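You operate a simulated robot arm through the tools that you are given. There is no shell and no other tool.

You are at the controls of a simulated robot arm. One attempt, no reset.

JOB
Shut the main air valve, vent the filter and empty its bowl into the waste tray.
Fine: vent to nought before the filter head swings aside; seat the bowl again and swing the head shut. Set down upright: filter bowl. Where these are worked on the way, their far stop is far enough and under half their travel is too little: filter head.

The check looks at the end state, three seconds after you hand in, the way a careful person would. Anything else that was tipped, shoved, dropped, spilled or broken makes it a failure.

ROBOT AND FRAMES
A 7-joint arm with a two-finger parallel gripper, fixed in place. Base frame: the origin is at the foot of the arm, x ahead of it, y to its left, z up. Units: cm, rad, N and s.
With the tool pointing down near the work surface it reaches from about 30 to 70 cm from the base axis. Its first joint turns from -1.152 to 1.152 rad. Payload 1.57 kg.
The TCP is the grasp point between the finger pads, 3 cm short of the fingertips. In the tool frame z runs along the fingers and y along their closing line. Largest opening 11 cm; finger width 2.4, thickness 1.2; the body of the gripper, 4.8 by 11.2 cm, starts 7.8 cm behind the TCP.
Orientation is that of the tool frame in the base frame, as [roll, pitch, yaw] about the fixed x, y, z axes, in that order (R = Rz(yaw) Ry(pitch) Rx(roll)). With the fingers straight down and closing along the base's y, the tool's x points along the base's -x, its y along +y and its z along -z.

CONTROLS
- The arm moves only by the tool move_arm. Its argument "plan" is a list that holds one entry, the list of rows, each a list of 7 numbers: the shift along the tool's x, y, z in units of 300 mm (1.0 is 300 mm), then the turn, a rotation vector about the tool's x, y, z in units of 60 degrees (1.0 is 60 degrees), then the opening in per cent of the stroke, from 0 (shut) to 100 (fully open). In form: [[[dx, dy, dz, ax, ay, az, grip], ...]]. A call has 1 to 20 rows; each row is the pose to reach, as a shift and turn from the pose commanded when the call began, along the tool's axes at that moment. A call with a number of a shift or a turn outside -1 to 1 is refused whole. A row lasts 0.2 s, in which the tool goes at most 5 cm and 0.15 rad; a call with a longer step from one row to the next is refused whole, and so is a gripper value outside its range. A pose out of reach is approached as far as the arm can. The call stops where the force on the tool passes 40 N (or 10 N more than at its start, if that is more) or the arm is blocked; 0.2 s more then pass. The fingers move at their own pace (about 10.8 cm/s each) and stop on an object; they squeeze with about 37 N. The grip force told is the motor's: it shows also when the fingers shut on nothing. Time passes only in rows, and 0.2 s behind the last, so rows that repeat a pose let the fingers close. It gives the time, the measured TCP pose, the force on the tool (base axes), the opening and the grip force at its end, in the units of the frame above (readings bear some noise), with the torque about the TCP (base axes, N m) and any sound that the robot's microphone picked up.
- Cameras (640 x 400 px; columns grow to the right, rows downward): "scene" is fixed at [16.03, -38.21, 141.27]; the picture's right is [0.83, -0.55, 0.00], its down [-0.27, -0.40, -0.88] and it looks along [0.48, 0.73, -0.48] (base axes); focal length 264 px, centre (320, 200). "wrist" rides on the gripper at [7, 1.6, -14.1] in the tool frame; the picture's right is [-0.23, 0.97, 0.00], its down [-0.86, -0.20, -0.48] and it looks along [-0.47, -0.11, 0.88] (tool axes); focal length 222 px, centre (320, 200). There is no depth. A picture from a camera that has moved, and an enlarged one, comes with that camera's place and axes in the base frame and with its lens.
- snapshot(camera): a new picture of that camera. The clock stands still meanwhile.
- close_up(camera, box): a new picture of the part [left, top, right, bottom] of that camera's present view, enlarged. The clock stands still meanwhile.
- finish_job(): hands the job in; it is judged then, once.

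Places have to be worked out from the pictures, the camera data and where the tool is seen. Open the gripper and draw the arm clear of the work before you hand the job in, unless the task says otherwise.

The tools are called after ">>>" as a command line: name --argument value ..., lists and objects as JSON in quotes. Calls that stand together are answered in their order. move_arm: Moves the arm, as the interface text tells. Its arguments: {"type":"object","properties":{"plan":{"type":"array","items":{"type":"array","items":{"type":"array","items":{"type":"number"}}}}},"required":["plan"]} The other tools are called the same way: snapshot (camera) takes a picture; close_up (camera, box) takes an enlarged picture of a part of a camera's view; finish_job () hands the job in.

At the start:

```text
time_s: 0.0
position: [40.05, 1.35, 125.99]
tcp_rot: [-3.141, 0.001, 3.14]
ft_force: [0.4, -0.1, 0.8]
moment: [-0.03, -0.02, 0.01]
gripper_width: 11.02
grip_force: 0.0
```

scene: 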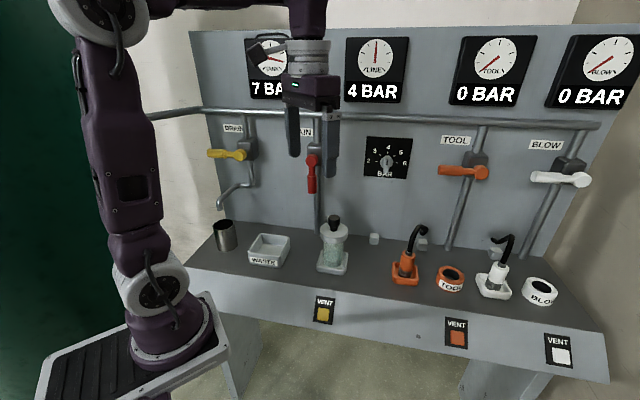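
wrist: 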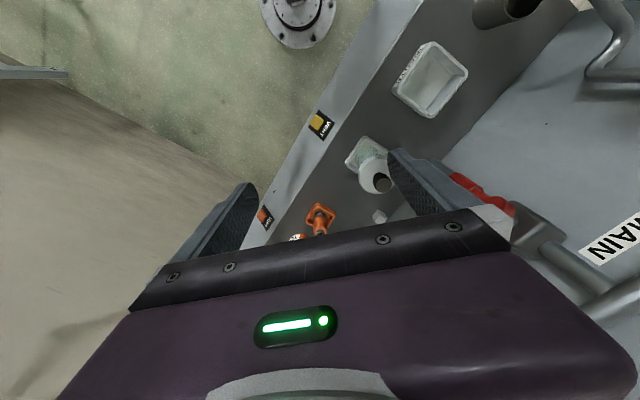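

I'll begin by looking closely at the panel, the valves, the filter and the gauges before moving anything.

>>> close_up --camera "scene" --box '[190, 100, 350, 200]'

>>> close_up --camera "scene" --box '[200, 200, 392, 320]'

>>> close_up --camera "scene" --box '[180, 20, 420, 170]'

>>> close_up --camera "wrist" --box '[300, 0, 620, 200]'

>>> close_up --camera "scene" --box '[380, 200, 620, 350]'

```text
4.00 times, centred on (270, 150) of scene
camera zoom: at [16.03, -38.21, 141.27], right [0.83, -0.55, 0.0], down [-0.27, -0.4, -0.88], along [0.48, 0.73, -0.48], focal length 1058 px, centre (520, 400)
```

zoom: 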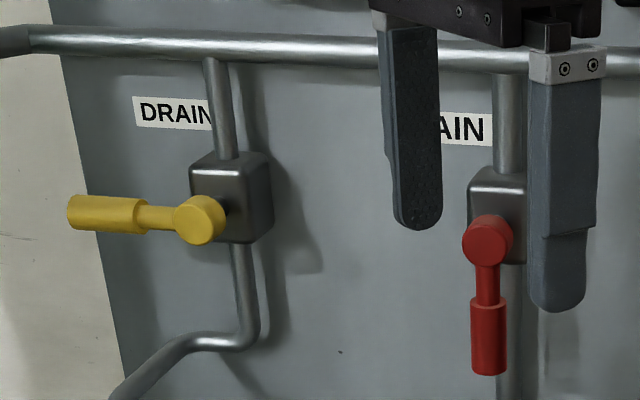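

```text
3.33 times, centred on (296, 260) of scene
camera zoom: at [16.03, -38.21, 141.27], right [0.83, -0.55, 0.0], down [-0.27, -0.4, -0.88], along [0.48, 0.73, -0.48], focal length 882 px, centre (400, 0)
```

zoom: 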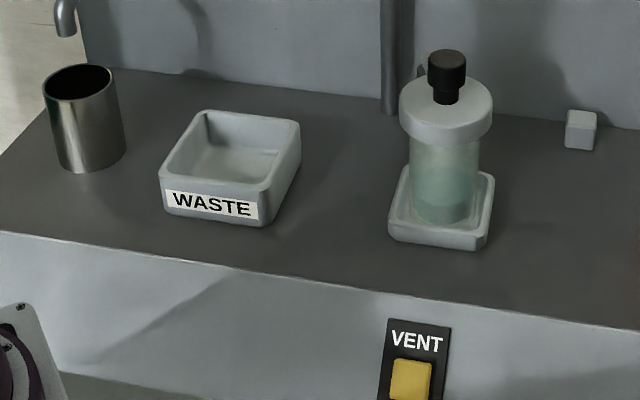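

```text
2.67 times, centred on (300, 95) of scene
camera zoom: at [16.03, -38.21, 141.27], right [0.83, -0.55, 0.0], down [-0.27, -0.4, -0.88], along [0.48, 0.73, -0.48], focal length 705 px, centre (373, 480)
```

zoom: 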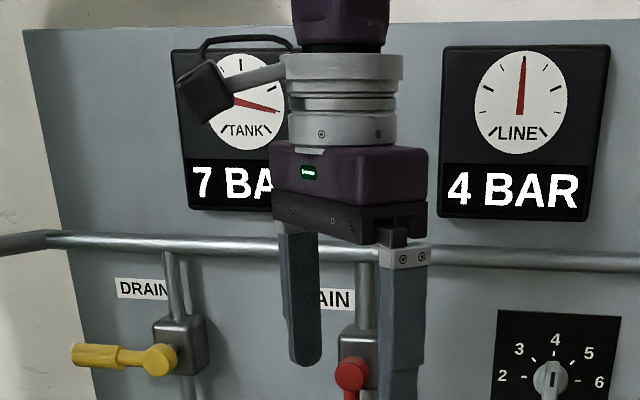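

```text
2.00 times, centred on (460, 100) of wrist
camera zoom: at [33.06, 2.98, 140.23], right [0.23, 0.97, 0.0], down [0.86, -0.2, 0.48], along [0.47, -0.11, -0.88], focal length 444 px, centre (40, 400)
```

zoom: 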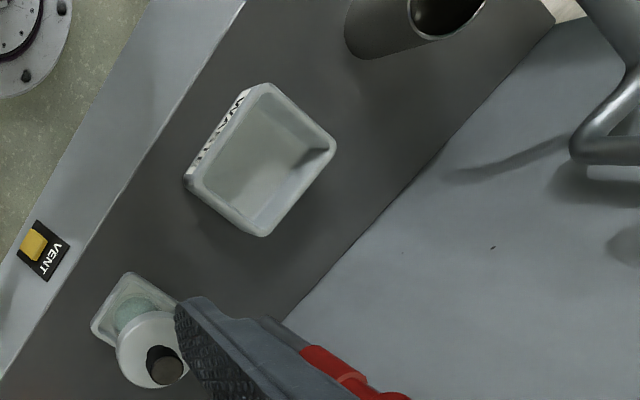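

```text
2.67 times, centred on (500, 275) of scene
camera zoom: at [16.03, -38.21, 141.27], right [0.83, -0.55, 0.0], down [-0.27, -0.4, -0.88], along [0.48, 0.73, -0.48], focal length 705 px, centre (-160, 0)
```

zoom: 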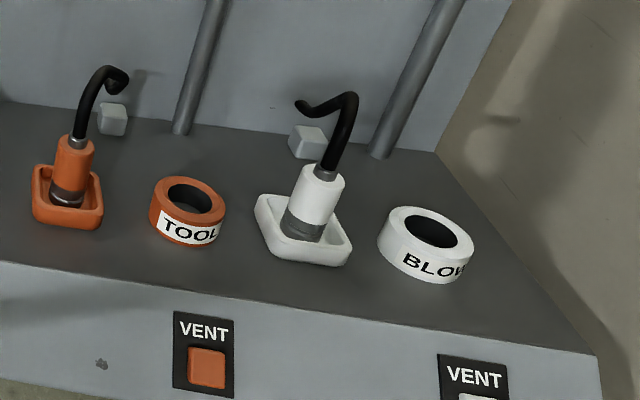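

The bench seems turned about 45° to the base, with the panel some 60 cm away and its top near z=86. Next I look closer at the filter, its head and hinge, the vent button and the red valve.

>>> close_up --camera "scene" --box '[300, 205, 396, 265]'

>>> close_up --camera "scene" --box '[300, 225, 380, 275]'

>>> close_up --camera "scene" --box '[290, 280, 370, 330]'

>>> close_up --camera "scene" --box '[210, 205, 306, 265]'

>>> close_up --camera "wrist" --box '[300, 100, 428, 230]'

>>> close_up --camera "scene" --box '[290, 120, 354, 200]'

```text
6.67 times, centred on (348, 235) of scene
camera zoom: at [16.03, -38.21, 141.27], right [0.83, -0.55, 0.0], down [-0.27, -0.4, -0.88], along [0.48, 0.73, -0.48], focal length 1763 px, centre (133, -33)
```

zoom: 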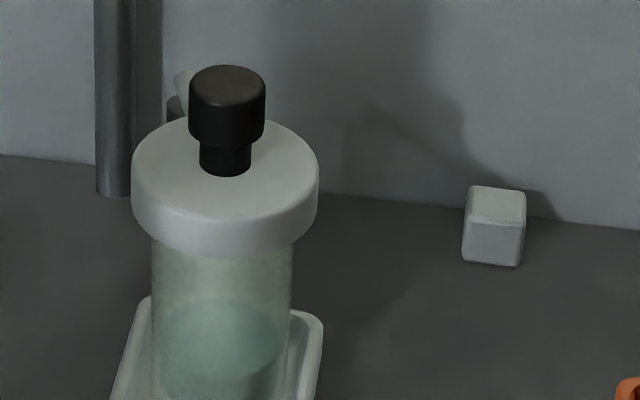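

```text
8.00 times, centred on (340, 250) of scene
camera zoom: at [16.03, -38.21, 141.27], right [0.83, -0.55, 0.0], down [-0.27, -0.4, -0.88], along [0.48, 0.73, -0.48], focal length 2116 px, centre (160, -200)
```

zoom: 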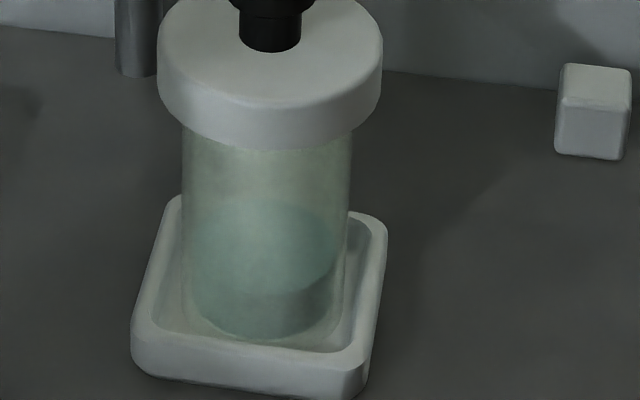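

```text
8.00 times, centred on (330, 305) of scene
camera zoom: at [16.03, -38.21, 141.27], right [0.83, -0.55, 0.0], down [-0.27, -0.4, -0.88], along [0.48, 0.73, -0.48], focal length 2116 px, centre (240, -640)
```

zoom: 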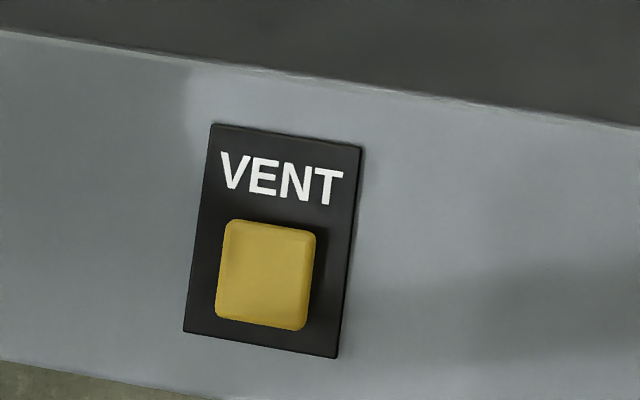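

```text
6.67 times, centred on (258, 235) of scene
camera zoom: at [16.03, -38.21, 141.27], right [0.83, -0.55, 0.0], down [-0.27, -0.4, -0.88], along [0.48, 0.73, -0.48], focal length 1763 px, centre (733, -33)
```

zoom: 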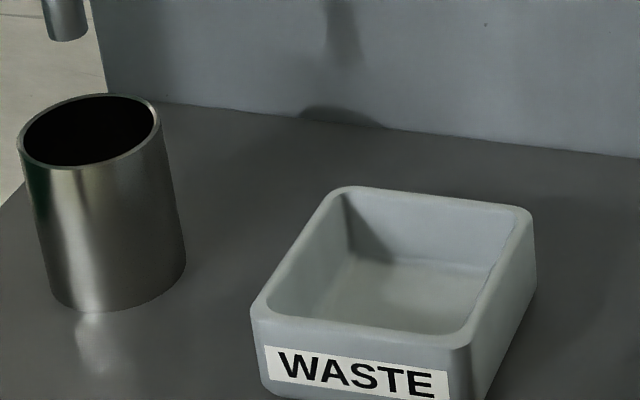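

```text
3.08 times, centred on (364, 165) of wrist
camera zoom: at [33.06, 2.98, 140.23], right [0.23, 0.97, 0.0], down [0.86, -0.2, 0.48], along [0.47, -0.11, -0.88], focal length 684 px, centre (185, 308)
```

zoom: 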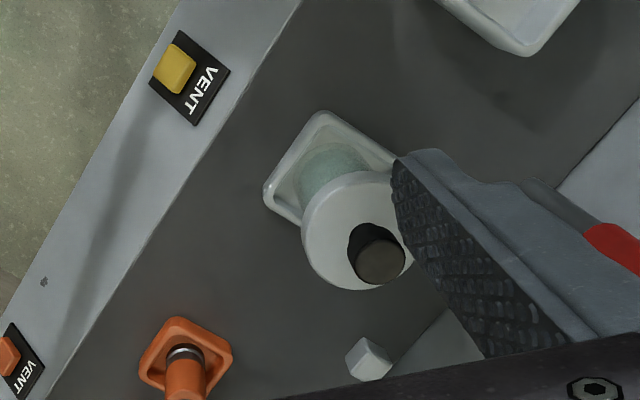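

```text
5.00 times, centred on (322, 160) of scene
camera zoom: at [16.03, -38.21, 141.27], right [0.83, -0.55, 0.0], down [-0.27, -0.4, -0.88], along [0.48, 0.73, -0.48], focal length 1322 px, centre (310, 400)
```

zoom: 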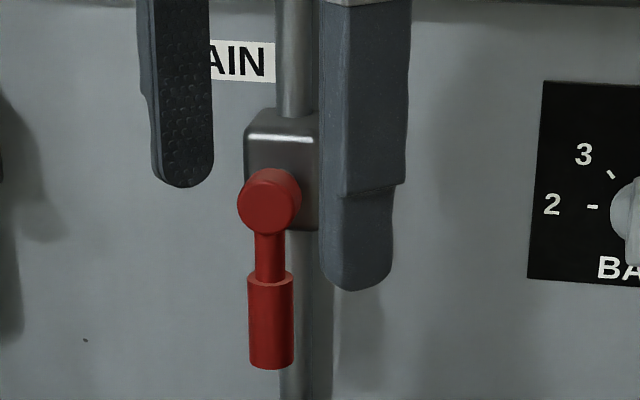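

The front face looks sloped at about 45°, with the yellow VENT button near r=30, z=82. The filter knob top is near base (52.5, 10.2, 102.8). I'll turn the tool 45° in place to line up with the bench and get a better wrist view of the filter.

>>> move_arm --plan '[[[0, 0, 0, 0, 0, -0.125, 100], [0, 0, 0, 0, 0, -0.25, 100], [0, 0, 0, 0, 0, -0.375, 100], [0, 0, 0, 0, 0, -0.5, 100], [0, 0, 0, 0, 0, -0.625, 100], [0, 0, 0, 0, 0, -0.75, 100], [0, 0, 0, 0, 0, -0.75, 100]]]'

>>> snapshot --camera "wrist"

```text
time_s: 1.6
position: [40.13, 1.26, 126.04]
tcp_rot: [3.141, -0.002, -2.354]
ft_force: [0.1, 0.4, -0.2]
moment: [-0.02, -0.01, 0.02]
gripper_width: 11.01
grip_force: 0.0
```

```text
taken
camera wrist: at [33.97, -2.43, 140.22], right [-0.53, 0.85, 0.0], down [0.74, 0.46, 0.48], along [0.41, 0.25, -0.88], focal length 222 px, centre (320, 200)
```

wrist: 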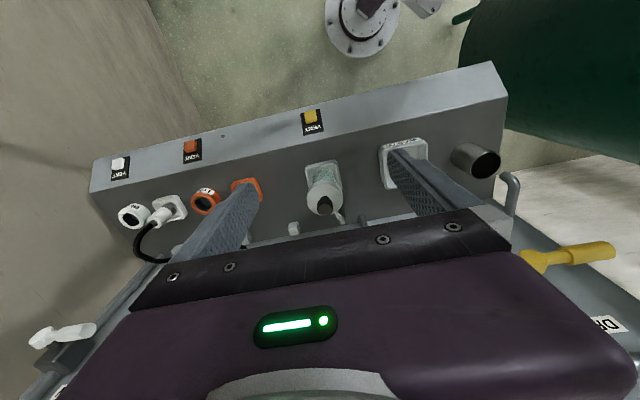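

The wrist view now shows the filter with a hinge arm toward the panel. I take a close-up of it.

>>> close_up --camera "wrist" --box '[270, 140, 398, 220]'

>>> close_up --camera "wrist" --box '[280, 90, 344, 140]'

```text
5.00 times, centred on (334, 180) of wrist
camera zoom: at [33.97, -2.43, 140.22], right [-0.53, 0.85, 0.0], down [0.74, 0.46, 0.48], along [0.41, 0.25, -0.88], focal length 1111 px, centre (250, 300)
```

zoom: 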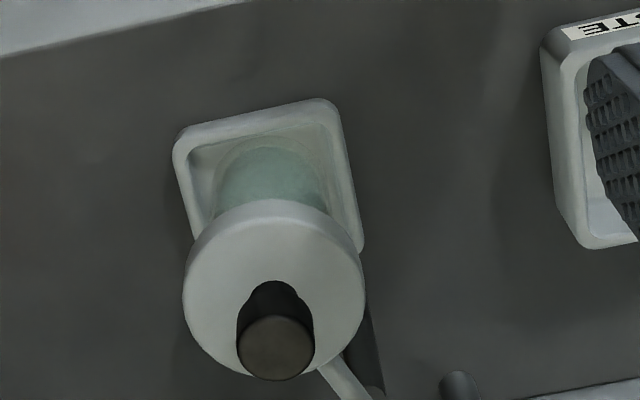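

```text
8.00 times, centred on (312, 115) of wrist
camera zoom: at [33.97, -2.43, 140.22], right [-0.53, 0.85, 0.0], down [0.74, 0.46, 0.48], along [0.41, 0.25, -0.88], focal length 1777 px, centre (384, 880)
```

zoom: 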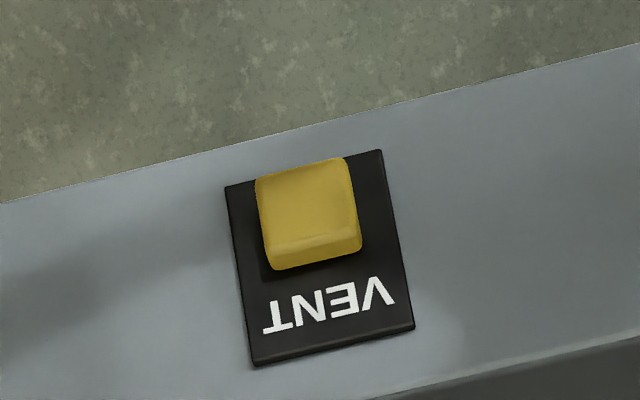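

The head has an arm leading back-left to a dark post near the panel, probably its pivot. I shift the gripper 13 cm toward the panel, still high above everything, to look down at the pivot.

>>> move_arm --plan '[[[-0.145, 0, 0, 0, 0, 0, 100], [-0.29, 0, 0, 0, 0, 0, 100], [-0.433, 0, 0, 0, 0, 0, 100], [-0.433, 0, 0, 0, 0, 0, 100]]]'

>>> snapshot --camera "wrist"

>>> snapshot --camera "scene"

```text
time_s: 2.6
position: [49.29, 10.58, 125.94]
tcp_rot: [3.141, 0.0, -2.355]
ft_force: [-0.2, 0.2, -0.2]
moment: [0.01, -0.01, -0.01]
gripper_width: 11.0
grip_force: 0.0
```

```text
taken
camera wrist: at [43.15, 6.82, 140.29], right [-0.53, 0.85, 0.0], down [0.75, 0.46, 0.48], along [0.41, 0.25, -0.88], focal length 222 px, centre (320, 200)
```

wrist: 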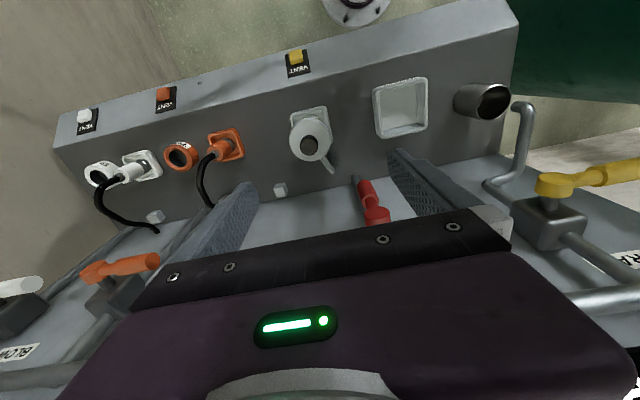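

```text
taken
```

scene: 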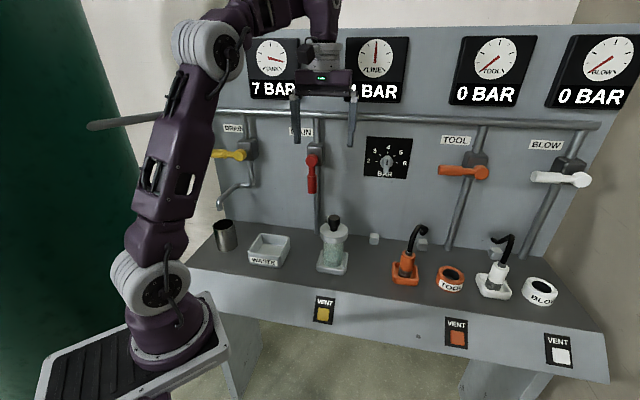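

Clearer now. I zoom in on the filter's head arm and post, and on the red valve handle.

>>> close_up --camera "wrist" --box '[262, 100, 358, 200]'

>>> close_up --camera "wrist" --box '[340, 150, 420, 230]'

>>> close_up --camera "scene" --box '[280, 110, 360, 210]'

>>> close_up --camera "wrist" --box '[350, 60, 530, 160]'

```text
4.00 times, centred on (310, 150) of wrist
camera zoom: at [43.15, 6.82, 140.29], right [-0.53, 0.85, 0.0], down [0.75, 0.46, 0.48], along [0.41, 0.25, -0.88], focal length 888 px, centre (360, 400)
```

zoom: 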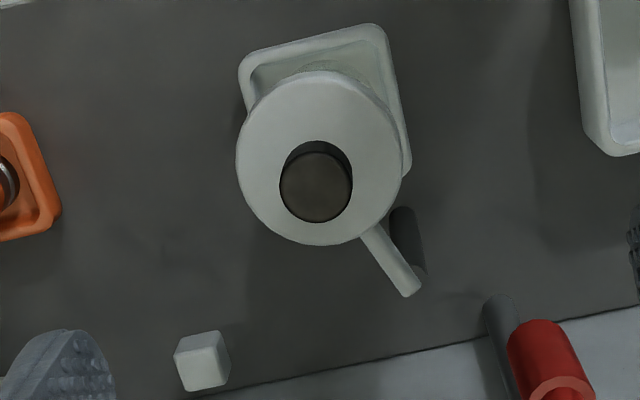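

```text
5.00 times, centred on (380, 190) of wrist
camera zoom: at [43.15, 6.82, 140.29], right [-0.53, 0.85, 0.0], down [0.75, 0.46, 0.48], along [0.41, 0.25, -0.88], focal length 1111 px, centre (20, 250)
```

zoom: 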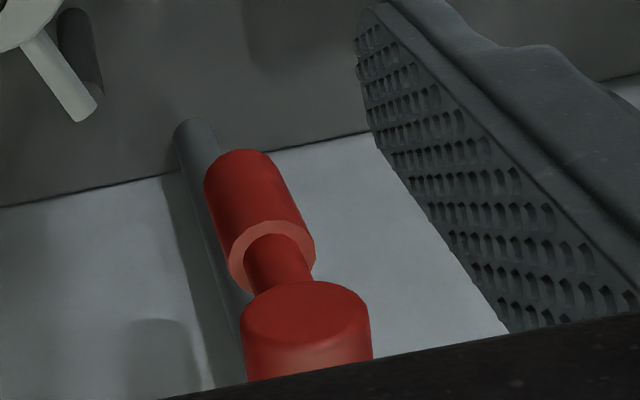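

```text
4.00 times, centred on (320, 160) of scene
camera zoom: at [16.03, -38.2, 141.27], right [0.83, -0.55, 0.0], down [-0.27, -0.4, -0.88], along [0.48, 0.73, -0.48], focal length 1058 px, centre (320, 360)
```

zoom: 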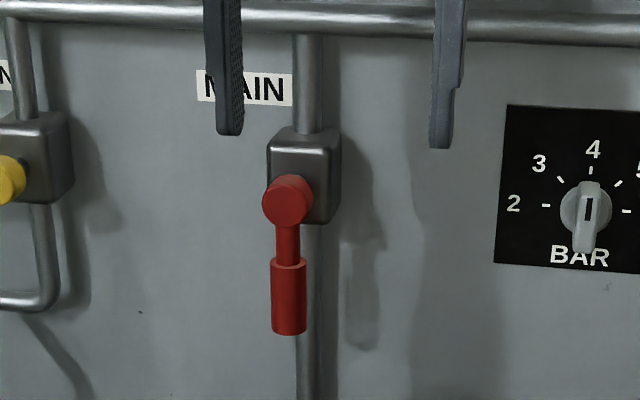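

```text
3.56 times, centred on (440, 110) of wrist
camera zoom: at [43.15, 6.82, 140.29], right [-0.53, 0.85, 0.0], down [0.75, 0.46, 0.48], along [0.41, 0.25, -0.88], focal length 790 px, centre (-107, 520)
```

zoom: 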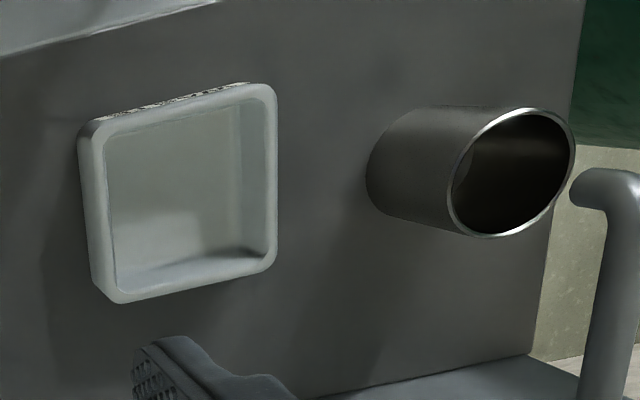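

Readings agree with the plan so far:
- Red lever: hub at about r=22, n=52, z=115.5, with the grip hanging down to z≈105.
- Filter head: disc centre at (r 29.8, n 44.6), pivot at (27, 52).

Next I tilt the tool to point horizontally at the panel, with the fingers closing.

>>> move_arm --plan '[[[0, 0, 0, 0, -0.125, 0, 0], [0, 0, 0, 0, -0.25, 0, 0], [0, 0, 0, 0, -0.375, 0, 0], [0, 0, 0, 0, -0.5, 0, 0], [0, 0, 0, 0, -0.625, 0, 0], [0, 0, 0, 0, -0.75, 0, 0], [0, 0, 0, 0, -0.875, 0, 0], [0, 0, 0, 0, -1.0, 0, 0], [0, 0, 0, 0, -1.0, 0, 0]]]'

>>> snapshot --camera "scene"

```text
time_s: 4.6
position: [49.35, 10.42, 126.07]
tcp_rot: [3.142, 1.049, -2.357]
ft_force: [-0.8, 0.2, 0.2]
moment: [-0.02, 0.04, -0.02]
gripper_width: 0.0
grip_force: 21.1
```

```text
taken
```

scene: 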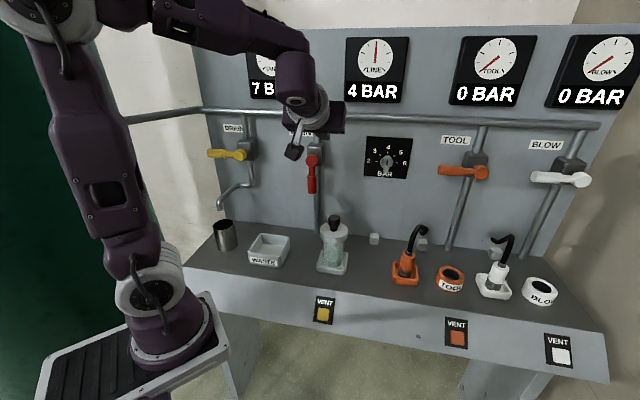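

The tilt follows well. I finish the last 30° so that the tool points straight at the panel.

>>> move_arm --plan '[[[0, 0, 0, 0, -0.125, 0, 0], [0, 0, 0, 0, -0.25, 0, 0], [0, 0, 0, 0, -0.375, 0, 0], [0, 0, 0, 0, -0.5, 0, 0], [0, 0, 0, 0, -0.5, 0, 0]]]'

>>> snapshot --camera "wrist"

```text
time_s: 5.8
position: [49.27, 10.47, 126.15]
tcp_rot: [-0.111, 1.567, 0.672]
ft_force: [0.2, 0.5, -0.6]
moment: [0.0, 0.03, 0.02]
gripper_width: 0.0
grip_force: 21.4
```

```text
taken
camera wrist: at [38.09, 1.71, 119.12], right [-0.69, 0.69, 0.23], down [-0.2, -0.48, 0.85], along [0.7, 0.54, 0.47], focal length 222 px, centre (320, 200)
```

wrist: 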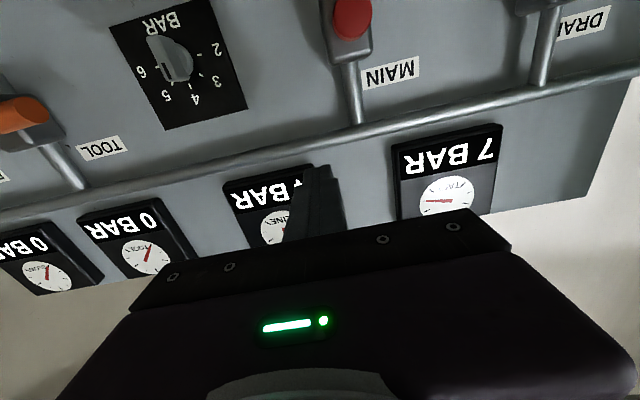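

The tool now points at the panel, at TCP r=27.4, n=42.2, z=126. I lower it to z=110 just right of the red lever, staying short of the panel, and check.

>>> move_arm --plan '[[[0.13, 0.01, 0, 0, 0, 0, 0], [0.26, 0.02, 0, 0, 0, 0, 0], [0.39, 0.03, 0, 0, 0, 0, 0], [0.538, 0.041, 0, 0, 0, 0, 0], [0.538, 0.041, 0.1, 0, 0, 0, 0], [0.538, 0.041, 0.2, 0, 0, 0, 0], [0.538, 0.041, 0.2, 0, 0, 0, 0]]]'

>>> snapshot --camera "wrist"

>>> close_up --camera "scene" --box '[260, 90, 420, 210]'

```text
time_s: 7.4
position: [52.72, 15.64, 109.97]
tcp_rot: [2.201, 1.571, 2.985]
ft_force: [0.0, 0.3, 0.3]
moment: [0.0, 0.01, 0.02]
gripper_width: 0.03
grip_force: 21.4
```

```text
taken
camera wrist: at [41.46, 6.8, 103.06], right [-0.69, 0.69, 0.23], down [-0.2, -0.48, 0.86], along [0.7, 0.54, 0.47], focal length 222 px, centre (320, 200)
```

wrist: 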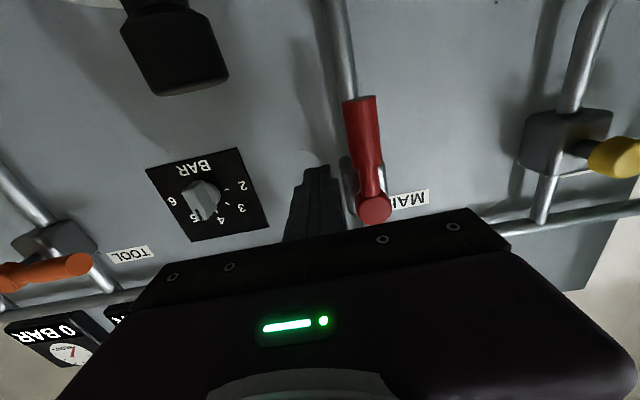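

```text
3.33 times, centred on (340, 150) of scene
camera zoom: at [16.03, -38.2, 141.27], right [0.83, -0.55, 0.0], down [-0.27, -0.4, -0.88], along [0.48, 0.73, -0.48], focal length 882 px, centre (253, 367)
```

zoom: 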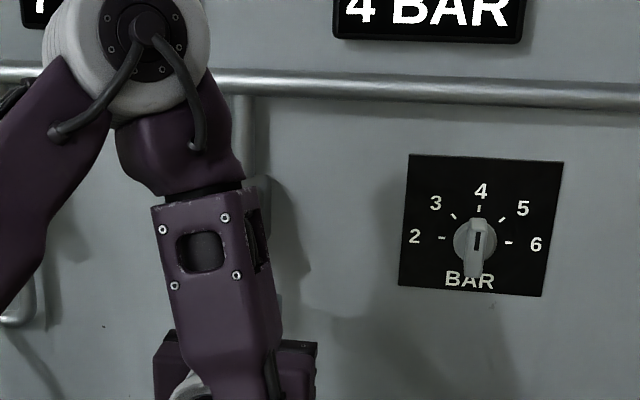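

The closed fingers sit about 4 cm right of the lever, at r=26.2, n=48.3, z=110. I push forward to n=52.5, then sweep the lever along its arc from down to left.

>>> move_arm --plan '[[[0.021, 0, 0.07, 0, 0, 0, 0], [0.0423, 0, 0.139, 0, 0, 0, 0], [0.0423, 0.03, 0.139, 0, 0, 0, 0], [0.0423, 0.0573, 0.139, 0, 0, 0, 0], [0.05, 0.087, 0.139, 0, 0, 0, 0], [0.0567, 0.1163, 0.139, 0, 0, 0, 0], [0.0565, 0.1465, 0.139, 0, 0, 0, 0], [0.055, 0.1767, 0.139, 0, 0, 0, 0], [0.048, 0.206, 0.139, 0, 0, 0, 0], [0.038, 0.235, 0.139, 0, 0, 0, 0], [0.023, 0.262, 0.139, 0, 0, 0, 0], [0.0063, 0.2867, 0.139, 0, 0, 0, 0]]]'

>>> snapshot --camera "wrist"

```text
time_s: 10.0
position: [49.47, 24.61, 109.75]
tcp_rot: [3.023, 1.57, -2.473]
ft_force: [2.7, -3.4, -2.4]
moment: [-0.03, 0.04, -0.03]
gripper_width: 0.01
grip_force: 21.5
```

```text
taken
camera wrist: at [38.25, 15.84, 102.83], right [-0.69, 0.69, 0.23], down [-0.2, -0.48, 0.86], along [0.7, 0.54, 0.47], focal length 222 px, centre (320, 200)
```

wrist: 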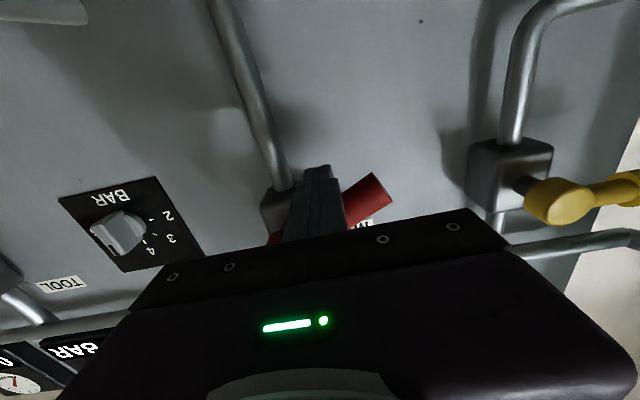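

The lever has swung about 60° to the left with little force. I carry on pushing up to its stop.

>>> move_arm --plan '[[[-0.022, 0.021, 0, 0, 0, 0, 0], [-0.045, 0.04, 0, 0, 0, 0, 0], [-0.07, 0.056, 0, 0, 0, 0, 0], [-0.085, 0.063, 0, 0, 0, 0, 0], [-0.098, 0.069, 0, 0, 0, 0, 0], [-0.112, 0.074, 0, 0, 0, 0, 0], [-0.125, 0.078, 0, 0, 0, 0, 0], [-0.125, 0.078, 0, 0, 0, 0, 0]]]'

>>> snapshot --camera "wrist"

>>> snapshot --camera "scene"

```text
time_s: 11.4
position: [47.87, 26.08, 112.5]
tcp_rot: [2.983, 1.551, -2.522]
ft_force: [-1.2, -1.6, -4.1]
moment: [-0.02, -0.01, -0.03]
gripper_width: 0.0
grip_force: 20.9
stopped in row 7: the force on the tool passed its limit at 45 N (the readings are from after the stop); the commanded pose is now the measured one
```

```text
taken
camera wrist: at [36.55, 17.27, 105.87], right [-0.68, 0.69, 0.23], down [-0.19, -0.47, 0.86], along [0.71, 0.55, 0.45], focal length 222 px, centre (320, 200)
```

wrist: 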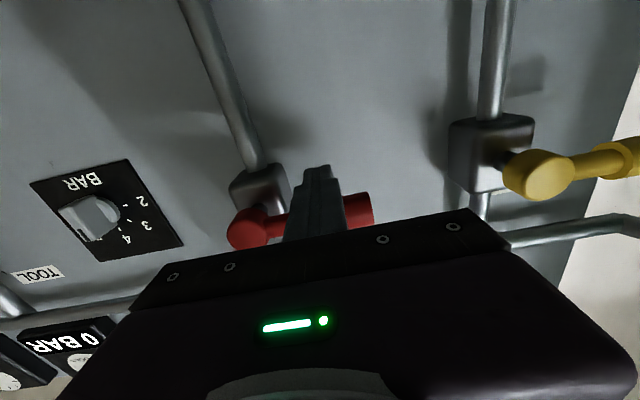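

```text
taken
```

scene: 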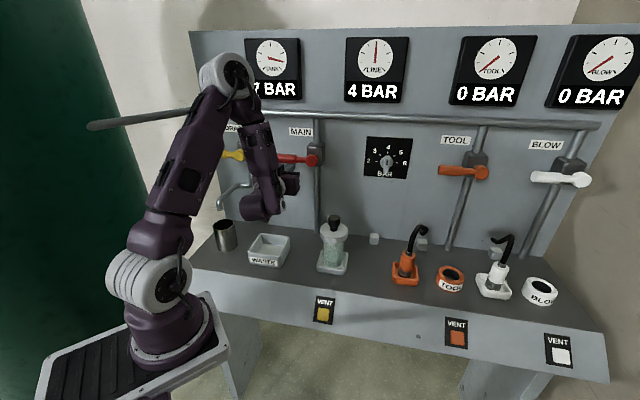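

The red lever lies horizontal like the other closed valves, and it hit its stop at 45 N, so MAIN is shut. I back off slightly down, then away from the panel.

>>> move_arm --plan '[[[0.03, 0, 0, 0, 0, 0, 0], [0.04, 0, -0.12, 0, 0, 0, 0], [0.04, 0, -0.26, 0, 0, 0, 0], [0.0, 0, -0.4, 0, 0, 0, 0], [-0.1, -0.05, -0.5, 0, 0, 0, 0], [-0.1, -0.15, -0.6, 0, 0, 0, 0], [-0.1, -0.15, -0.6, 0, 0, 0, 0]]]'

>>> close_up --camera "scene" --box '[220, 110, 348, 190]'

>>> close_up --camera "scene" --box '[240, 30, 416, 110]'

```text
time_s: 13.1
position: [43.16, 7.46, 117.65]
tcp_rot: [2.939, 1.551, -2.56]
ft_force: [-0.4, -0.6, 0.4]
moment: [0.05, -0.02, 0.0]
gripper_width: 0.01
grip_force: 21.4
out of reach, approached as far as the arm can: row 2, 3, 4, 5, 6, 7
```

```text
5.00 times, centred on (284, 150) of scene
camera zoom: at [16.03, -38.21, 141.27], right [0.83, -0.55, 0.0], down [-0.27, -0.4, -0.88], along [0.48, 0.73, -0.48], focal length 1322 px, centre (500, 450)
```

zoom: 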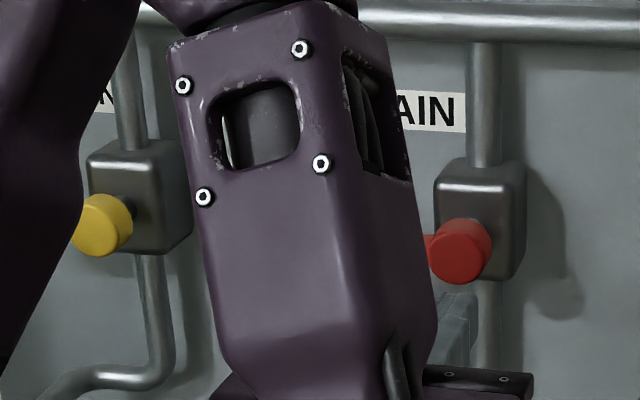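

```text
3.64 times, centred on (328, 70) of scene
camera zoom: at [16.03, -38.21, 141.27], right [0.83, -0.55, 0.0], down [-0.27, -0.4, -0.88], along [0.48, 0.73, -0.48], focal length 962 px, centre (291, 673)
```

zoom: 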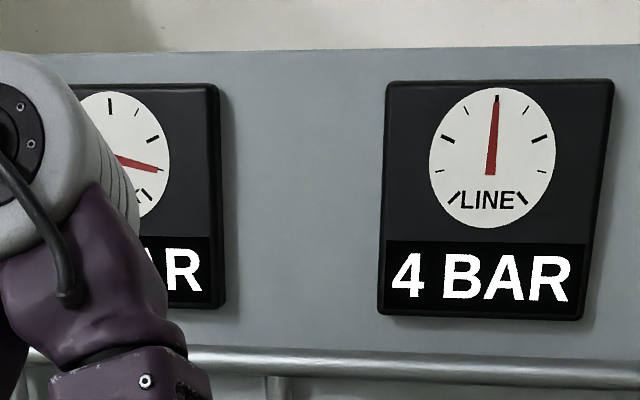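

MAIN is confirmed shut, and LINE still reads 4 bar. The retreat ran into a reach limit, so the arm is at r≈25, n≈36. I now tilt the tool 45° down, an easier posture for the vent button, and check the resulting pose.

>>> move_arm --plan '[[[0, 0, 0, 0, 0.125, 0, 0], [0, 0, 0, 0, 0.25, 0, 0], [0, 0, 0, 0, 0.375, 0, 0], [0, 0, 0, 0, 0.5, 0, 0], [0, 0, 0, 0, 0.625, 0, 0], [0, 0, 0, 0, 0.75, 0, 0], [0, 0, 0, 0, 0.75, 0, 0]]]'

>>> snapshot --camera "scene"

>>> snapshot --camera "wrist"

```text
time_s: 14.7
position: [43.34, 7.52, 117.57]
tcp_rot: [3.139, 0.766, -2.362]
ft_force: [0.1, 0.1, 0.2]
moment: [-0.01, 0.01, 0.01]
gripper_width: 0.01
grip_force: 21.3
```

```text
taken
```

scene: 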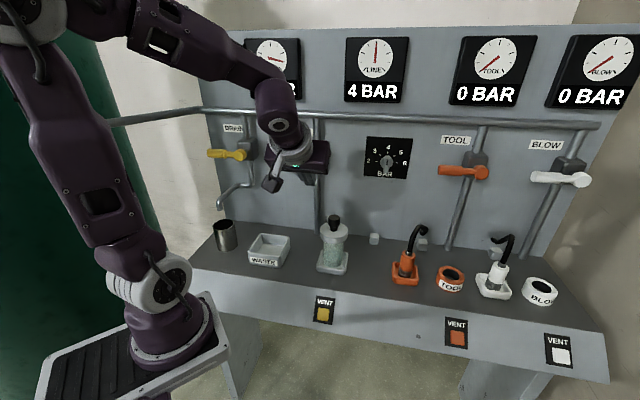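

```text
taken
camera wrist: at [31.59, -1.74, 123.06], right [-0.57, 0.81, 0.16], down [0.34, 0.06, 0.94], along [0.75, 0.59, -0.31], focal length 222 px, centre (320, 200)
```

wrist: 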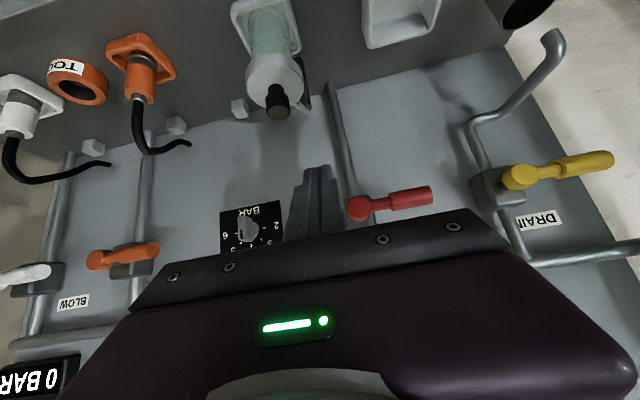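

The pose came back as expected, with the tool tilted 44° at r=25.3, n=36, z=117.6. I move out in front of the bench to a point about 5 cm off the yellow VENT button along its normal.

>>> move_arm --plan '[[[0.139, -0.03, 0.029, 0, 0, 0, 0], [0.278, -0.061, 0.058, 0, 0, 0, 0], [0.418, -0.091, 0.086, 0, 0, 0, 0], [0.557, -0.122, 0.115, 0, 0, 0, 0], [0.696, -0.152, 0.144, 0, 0, 0, 0], [0.788, -0.152, 0.24, 0, 0, 0, 0], [0.881, -0.152, 0.336, 0, 0, 0, 0], [0.973, -0.152, 0.432, 0, 0, 0, 0], [0.973, -0.152, 0.432, 0, 0, 0, 0]]]'

>>> snapshot --camera "wrist"

>>> close_up --camera "scene" --box '[240, 230, 400, 350]'

```text
time_s: 16.6
position: [40.69, -7.38, 90.39]
tcp_rot: [3.132, 0.767, -2.365]
ft_force: [-0.3, 0.1, -0.6]
moment: [0.0, -0.02, -0.01]
gripper_width: 0.0
grip_force: 21.4
out of reach, approached as far as the arm can: row 6, 7, 8, 9
```

```text
taken
camera wrist: at [28.91, -16.62, 95.87], right [-0.57, 0.81, 0.16], down [0.35, 0.05, 0.94], along [0.75, 0.59, -0.31], focal length 222 px, centre (320, 200)
```

wrist: 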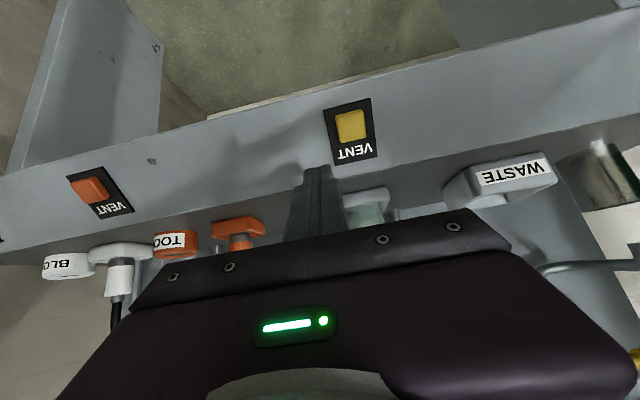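

```text
3.33 times, centred on (320, 290) of scene
camera zoom: at [16.03, -38.21, 141.27], right [0.83, -0.55, 0.0], down [-0.27, -0.4, -0.88], along [0.48, 0.73, -0.48], focal length 882 px, centre (320, -100)
```

zoom: 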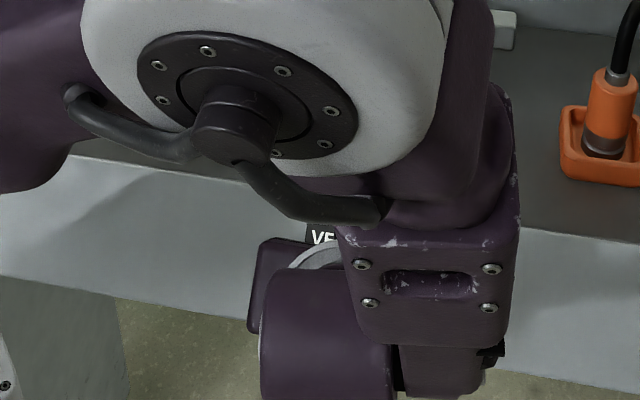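

The 45° posture is out of reach this close in; the arm ended at r=34. I'll use a steeper tool, about 20° off vertical, and press along the button's normal with the fingertip edge. First I rotate.

>>> move_arm --plan '[[[0, 0, -0.02, 0, 0.1, 0, 0], [0, 0, -0.03, 0, 0.2, 0, 0], [0, 0, -0.04, 0, 0.3, 0, 0], [0, 0, -0.05, 0, 0.4, 0, 0], [0, 0, -0.05, 0, 0.4, 0, 0]]]'

```text
time_s: 17.9
position: [39.92, -8.09, 91.61]
tcp_rot: [3.14, 0.347, -2.361]
ft_force: [0.1, -0.7, 0.2]
moment: [0.02, 0.03, 0.03]
gripper_width: 0.0
grip_force: 21.6
```

Tilt is now 20° at r=34, n=22.5, z=91.6. I move to the stand-off point in front of the yellow button.

>>> move_arm --plan '[[[-0.008, 0.07, 0.075, 0, 0, 0, 0], [-0.016, 0.135, 0.151, 0, 0, 0, 0], [-0.016, 0.135, 0.151, 0, 0, 0, 0]]]'

>>> snapshot --camera "wrist"

>>> close_up --camera "wrist" --box '[260, 90, 420, 210]'

```text
time_s: 18.6
position: [38.36, -3.67, 87.41]
tcp_rot: [3.137, 0.349, -2.361]
ft_force: [1.0, -0.2, -0.2]
moment: [0.0, -0.05, 0.01]
gripper_width: 0.0
grip_force: 21.1
```

```text
taken
camera wrist: at [29.12, -10.56, 98.45], right [-0.53, 0.84, 0.08], down [0.6, 0.31, 0.74], along [0.6, 0.44, -0.67], focal length 222 px, centre (320, 200)
```

wrist: 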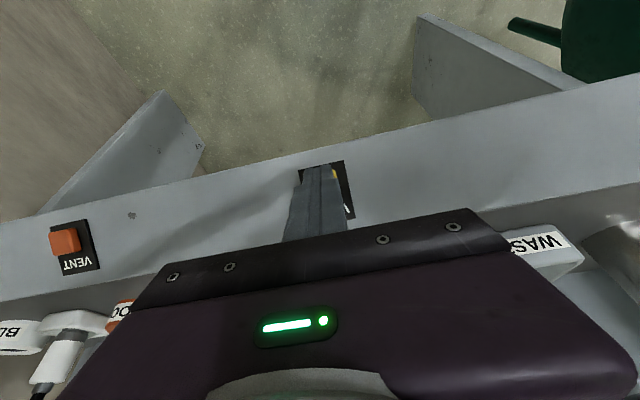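

```text
3.33 times, centred on (340, 150) of wrist
camera zoom: at [29.12, -10.56, 98.45], right [-0.53, 0.84, 0.08], down [0.6, 0.31, 0.74], along [0.6, 0.44, -0.67], focal length 740 px, centre (253, 367)
```

zoom: 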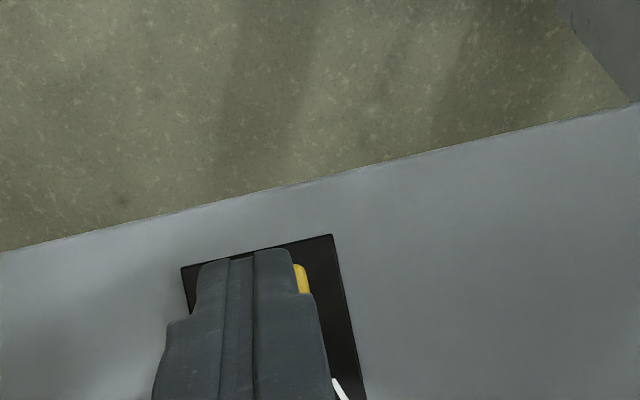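

The plate centre works out at r=29.84, and the finger is at r=29.72, well aligned. I press in along the button normal in small steps and watch the force.

>>> move_arm --plan '[[[-0.0212, 0, 0.0453, 0, 0, 0, 0], [-0.0424, 0, 0.0905, 0, 0, 0, 0], [-0.0481, 0, 0.1026, 0, 0, 0, 0], [-0.0537, 0, 0.1146, 0, 0, 0, 0], [-0.058, 0, 0.1237, 0, 0, 0, 0], [-0.058, 0, 0.1237, 0, 0, 0, 0]]]'

>>> close_up --camera "wrist" --box '[260, 110, 420, 210]'

>>> close_up --camera "scene" --box '[240, 30, 416, 110]'

```text
time_s: 20.1
position: [40.44, -1.8, 84.64]
tcp_rot: [3.139, 0.347, -2.363]
ft_force: [-0.7, -0.1, 0.9]
moment: [0.02, -0.03, 0.02]
gripper_width: 0.0
grip_force: 21.2
```

```text
4.00 times, centred on (340, 160) of wrist
camera zoom: at [31.14, -8.57, 95.63], right [-0.53, 0.84, 0.08], down [0.6, 0.31, 0.74], along [0.6, 0.44, -0.67], focal length 888 px, centre (240, 360)
```

zoom: 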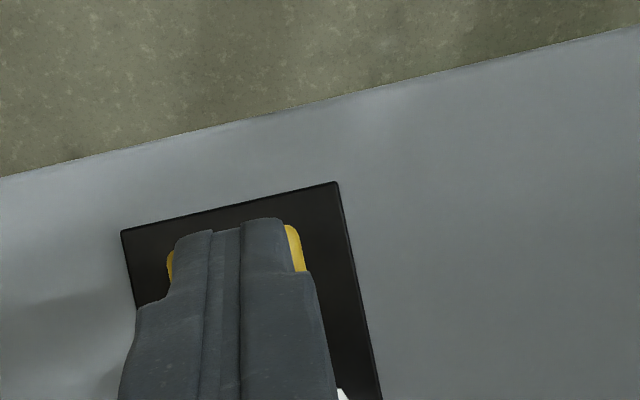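

```text
3.64 times, centred on (328, 70) of scene
camera zoom: at [16.03, -38.21, 141.27], right [0.83, -0.55, 0.0], down [-0.27, -0.4, -0.88], along [0.48, 0.73, -0.48], focal length 962 px, centre (291, 673)
```

zoom: 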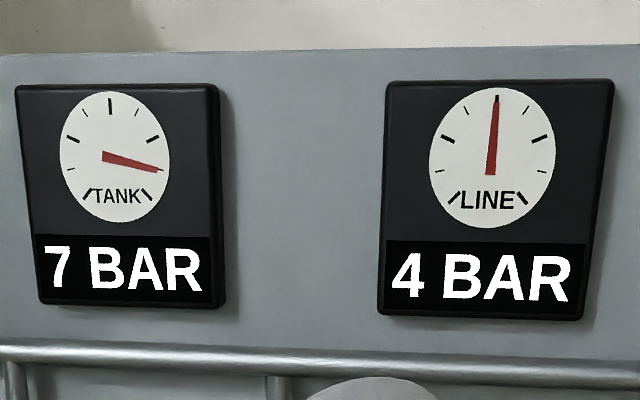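

There's no contact force yet at n=27.3, z=84.6. I continue in 3 mm steps.

>>> move_arm --plan '[[[-0.0042, 0, 0.0091, 0, 0, 0, 0], [-0.0085, 0, 0.0181, 0, 0, 0, 0], [-0.0127, 0, 0.0272, 0, 0, 0, 0], [-0.017, 0, 0.0362, 0, 0, 0, 0], [-0.0212, 0, 0.0453, 0, 0, 0, 0], [-0.0212, 0, 0.0453, 0, 0, 0, 0]]]'

>>> close_up --camera "scene" --box '[240, 30, 416, 110]'

>>> close_up --camera "wrist" --box '[260, 110, 420, 210]'

```text
time_s: 21.2
position: [41.01, -1.13, 83.68]
tcp_rot: [3.139, 0.346, -2.362]
ft_force: [-11.6, -8.3, 34.5]
moment: [0.25, -0.25, 0.07]
gripper_width: 0.0
grip_force: 21.6
heard: click
stopped in row 5: the force on the tool passed its limit at 55 N (the readings are from after the stop); the commanded pose is now the measured one
```

```text
3.64 times, centred on (328, 70) of scene
camera zoom: at [15.95, -38.23, 141.28], right [0.83, -0.55, 0.0], down [-0.27, -0.4, -0.88], along [0.48, 0.73, -0.48], focal length 962 px, centre (291, 673)
```

zoom: 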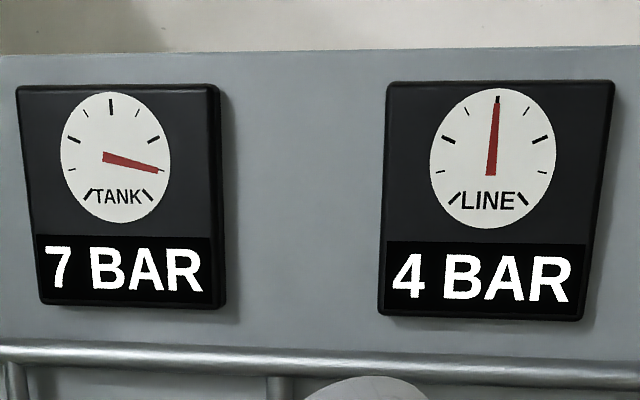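

```text
4.00 times, centred on (340, 160) of wrist
camera zoom: at [31.73, -7.94, 94.77], right [-0.53, 0.84, 0.08], down [0.6, 0.31, 0.74], along [0.6, 0.44, -0.67], focal length 888 px, centre (240, 360)
```

zoom: 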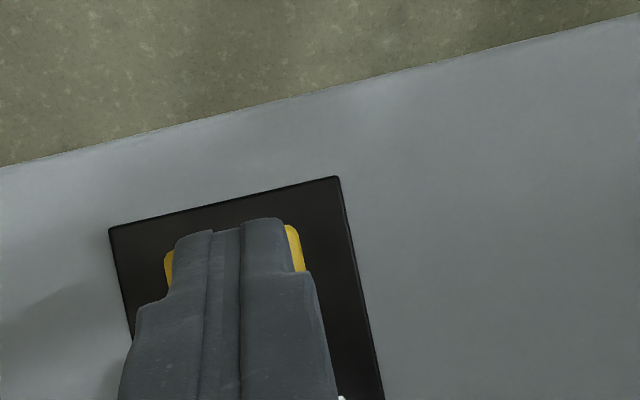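

A click was heard with the button bottomed at 37 N, and LINE still shows 4 bar. I hold it pressed for a second and read the gauge again.

>>> move_arm --plan '[[[0, 0, 0, 0, 0, 0, 0], [0, 0, 0, 0, 0, 0, 0], [0, 0, 0, 0, 0, 0, 0], [0, 0, 0, 0, 0, 0, 0], [0, 0, 0, 0, 0, 0, 0]]]'

>>> close_up --camera "scene" --box '[240, 30, 416, 110]'

```text
time_s: 22.4
position: [41.08, -1.14, 83.66]
tcp_rot: [3.141, 0.347, -2.363]
ft_force: [-16.1, -15.3, 34.8]
moment: [0.18, -0.14, 0.03]
gripper_width: 0.0
grip_force: 20.8
```

```text
3.64 times, centred on (328, 70) of scene
camera zoom: at [15.94, -38.24, 141.27], right [0.83, -0.55, 0.0], down [-0.27, -0.4, -0.88], along [0.48, 0.73, -0.48], focal length 962 px, centre (291, 673)
```

zoom: 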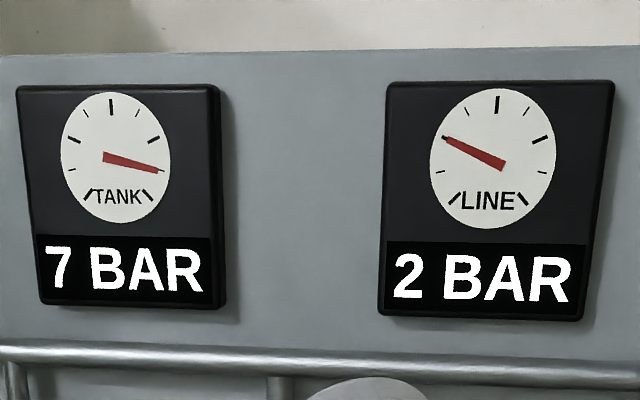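

LINE is down to 2 bar and falling. I hold for another three seconds.

>>> move_arm --plan '[[[0, 0, 0, 0, 0, 0, 0], [0, 0, 0, 0, 0, 0, 0], [0, 0, 0, 0, 0, 0, 0], [0, 0, 0, 0, 0, 0, 0], [0, 0, 0, 0, 0, 0, 0], [0, 0, 0, 0, 0, 0, 0], [0, 0, 0, 0, 0, 0, 0], [0, 0, 0, 0, 0, 0, 0], [0, 0, 0, 0, 0, 0, 0], [0, 0, 0, 0, 0, 0, 0], [0, 0, 0, 0, 0, 0, 0], [0, 0, 0, 0, 0, 0, 0], [0, 0, 0, 0, 0, 0, 0], [0, 0, 0, 0, 0, 0, 0], [0, 0, 0, 0, 0, 0, 0]]]'

>>> close_up --camera "scene" --box '[240, 30, 416, 110]'

```text
time_s: 25.6
position: [41.09, -1.05, 83.72]
tcp_rot: [3.139, 0.348, -2.364]
ft_force: [-22.5, -20.4, 24.3]
moment: [-0.15, 0.2, -0.02]
gripper_width: 0.0
grip_force: 21.6
```

```text
3.64 times, centred on (328, 70) of scene
camera zoom: at [15.94, -38.26, 141.27], right [0.83, -0.55, 0.0], down [-0.27, -0.4, -0.88], along [0.48, 0.73, -0.48], focal length 962 px, centre (291, 673)
```

zoom: 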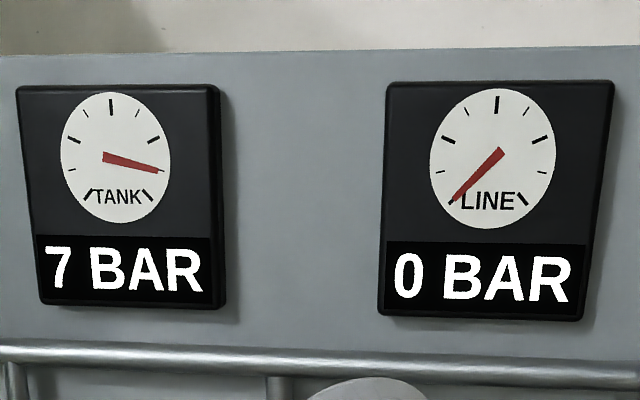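

LINE reads 0 bar. I hold two more seconds to make sure it has truly emptied, then release along the normal.

>>> move_arm --plan '[[[0, 0, 0, 0, 0, 0, 0], [0, 0, 0, 0, 0, 0, 0], [0, 0, 0, 0, 0, 0, 0], [0, 0, 0, 0, 0, 0, 0], [0, 0, 0, 0, 0, 0, 0], [0, 0, 0, 0, 0, 0, 0], [0, 0, 0, 0, 0, 0, 0], [0, 0, 0, 0, 0, 0, 0], [0, 0, 0, 0, 0, 0, 0], [0, 0, 0, 0, 0, 0, 0]]]'

>>> move_arm --plan '[[[0.0141, 0, -0.03, 0, 0, 0, 0], [0.0424, 0, -0.0905, 0, 0, 0, 0], [0.07, 0, -0.15, 0, 0, 0, 0], [0.07, 0, -0.3, 0, 0, 0, 0], [0.07, 0, -0.4, 0, 0, 0, 0], [0.07, 0, -0.4, 0, 0, 0, 0]]]'

>>> snapshot --camera "scene"

>>> snapshot --camera "wrist"

```text
time_s: 27.8
position: [41.08, -1.23, 83.78]
tcp_rot: [3.14, 0.347, -2.362]
ft_force: [-24.4, -22.5, 25.7]
moment: [-0.11, 0.18, 0.0]
gripper_width: 0.0
grip_force: 21.1
```

```text
time_s: 29.2
position: [36.79, -5.37, 94.37]
tcp_rot: [3.14, 0.347, -2.362]
ft_force: [0.2, 0.3, 0.5]
moment: [-0.02, 0.01, 0.02]
gripper_width: 0.01
grip_force: 21.0
```

```text
taken
```

scene: 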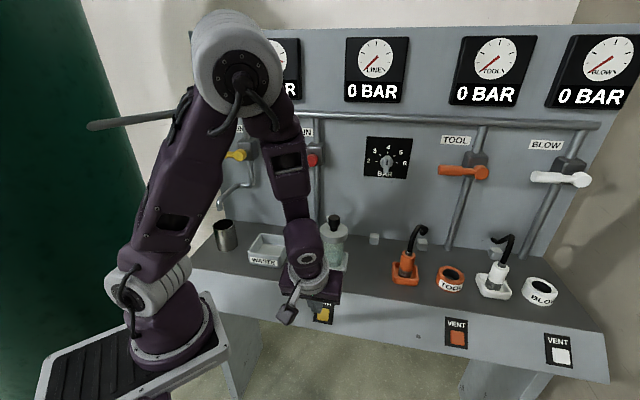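

```text
taken
camera wrist: at [27.61, -12.16, 105.32], right [-0.53, 0.84, 0.08], down [0.6, 0.31, 0.74], along [0.6, 0.44, -0.67], focal length 222 px, centre (320, 200)
```

wrist: 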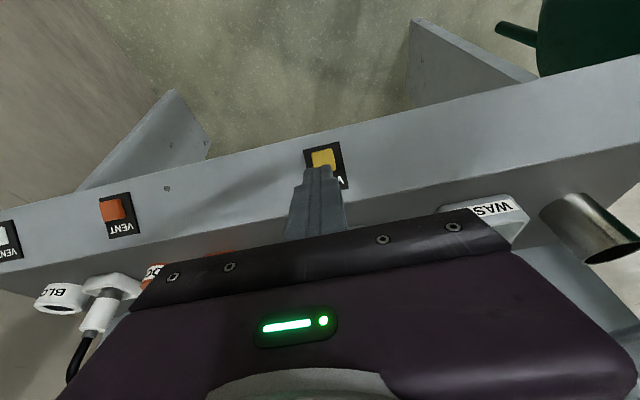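

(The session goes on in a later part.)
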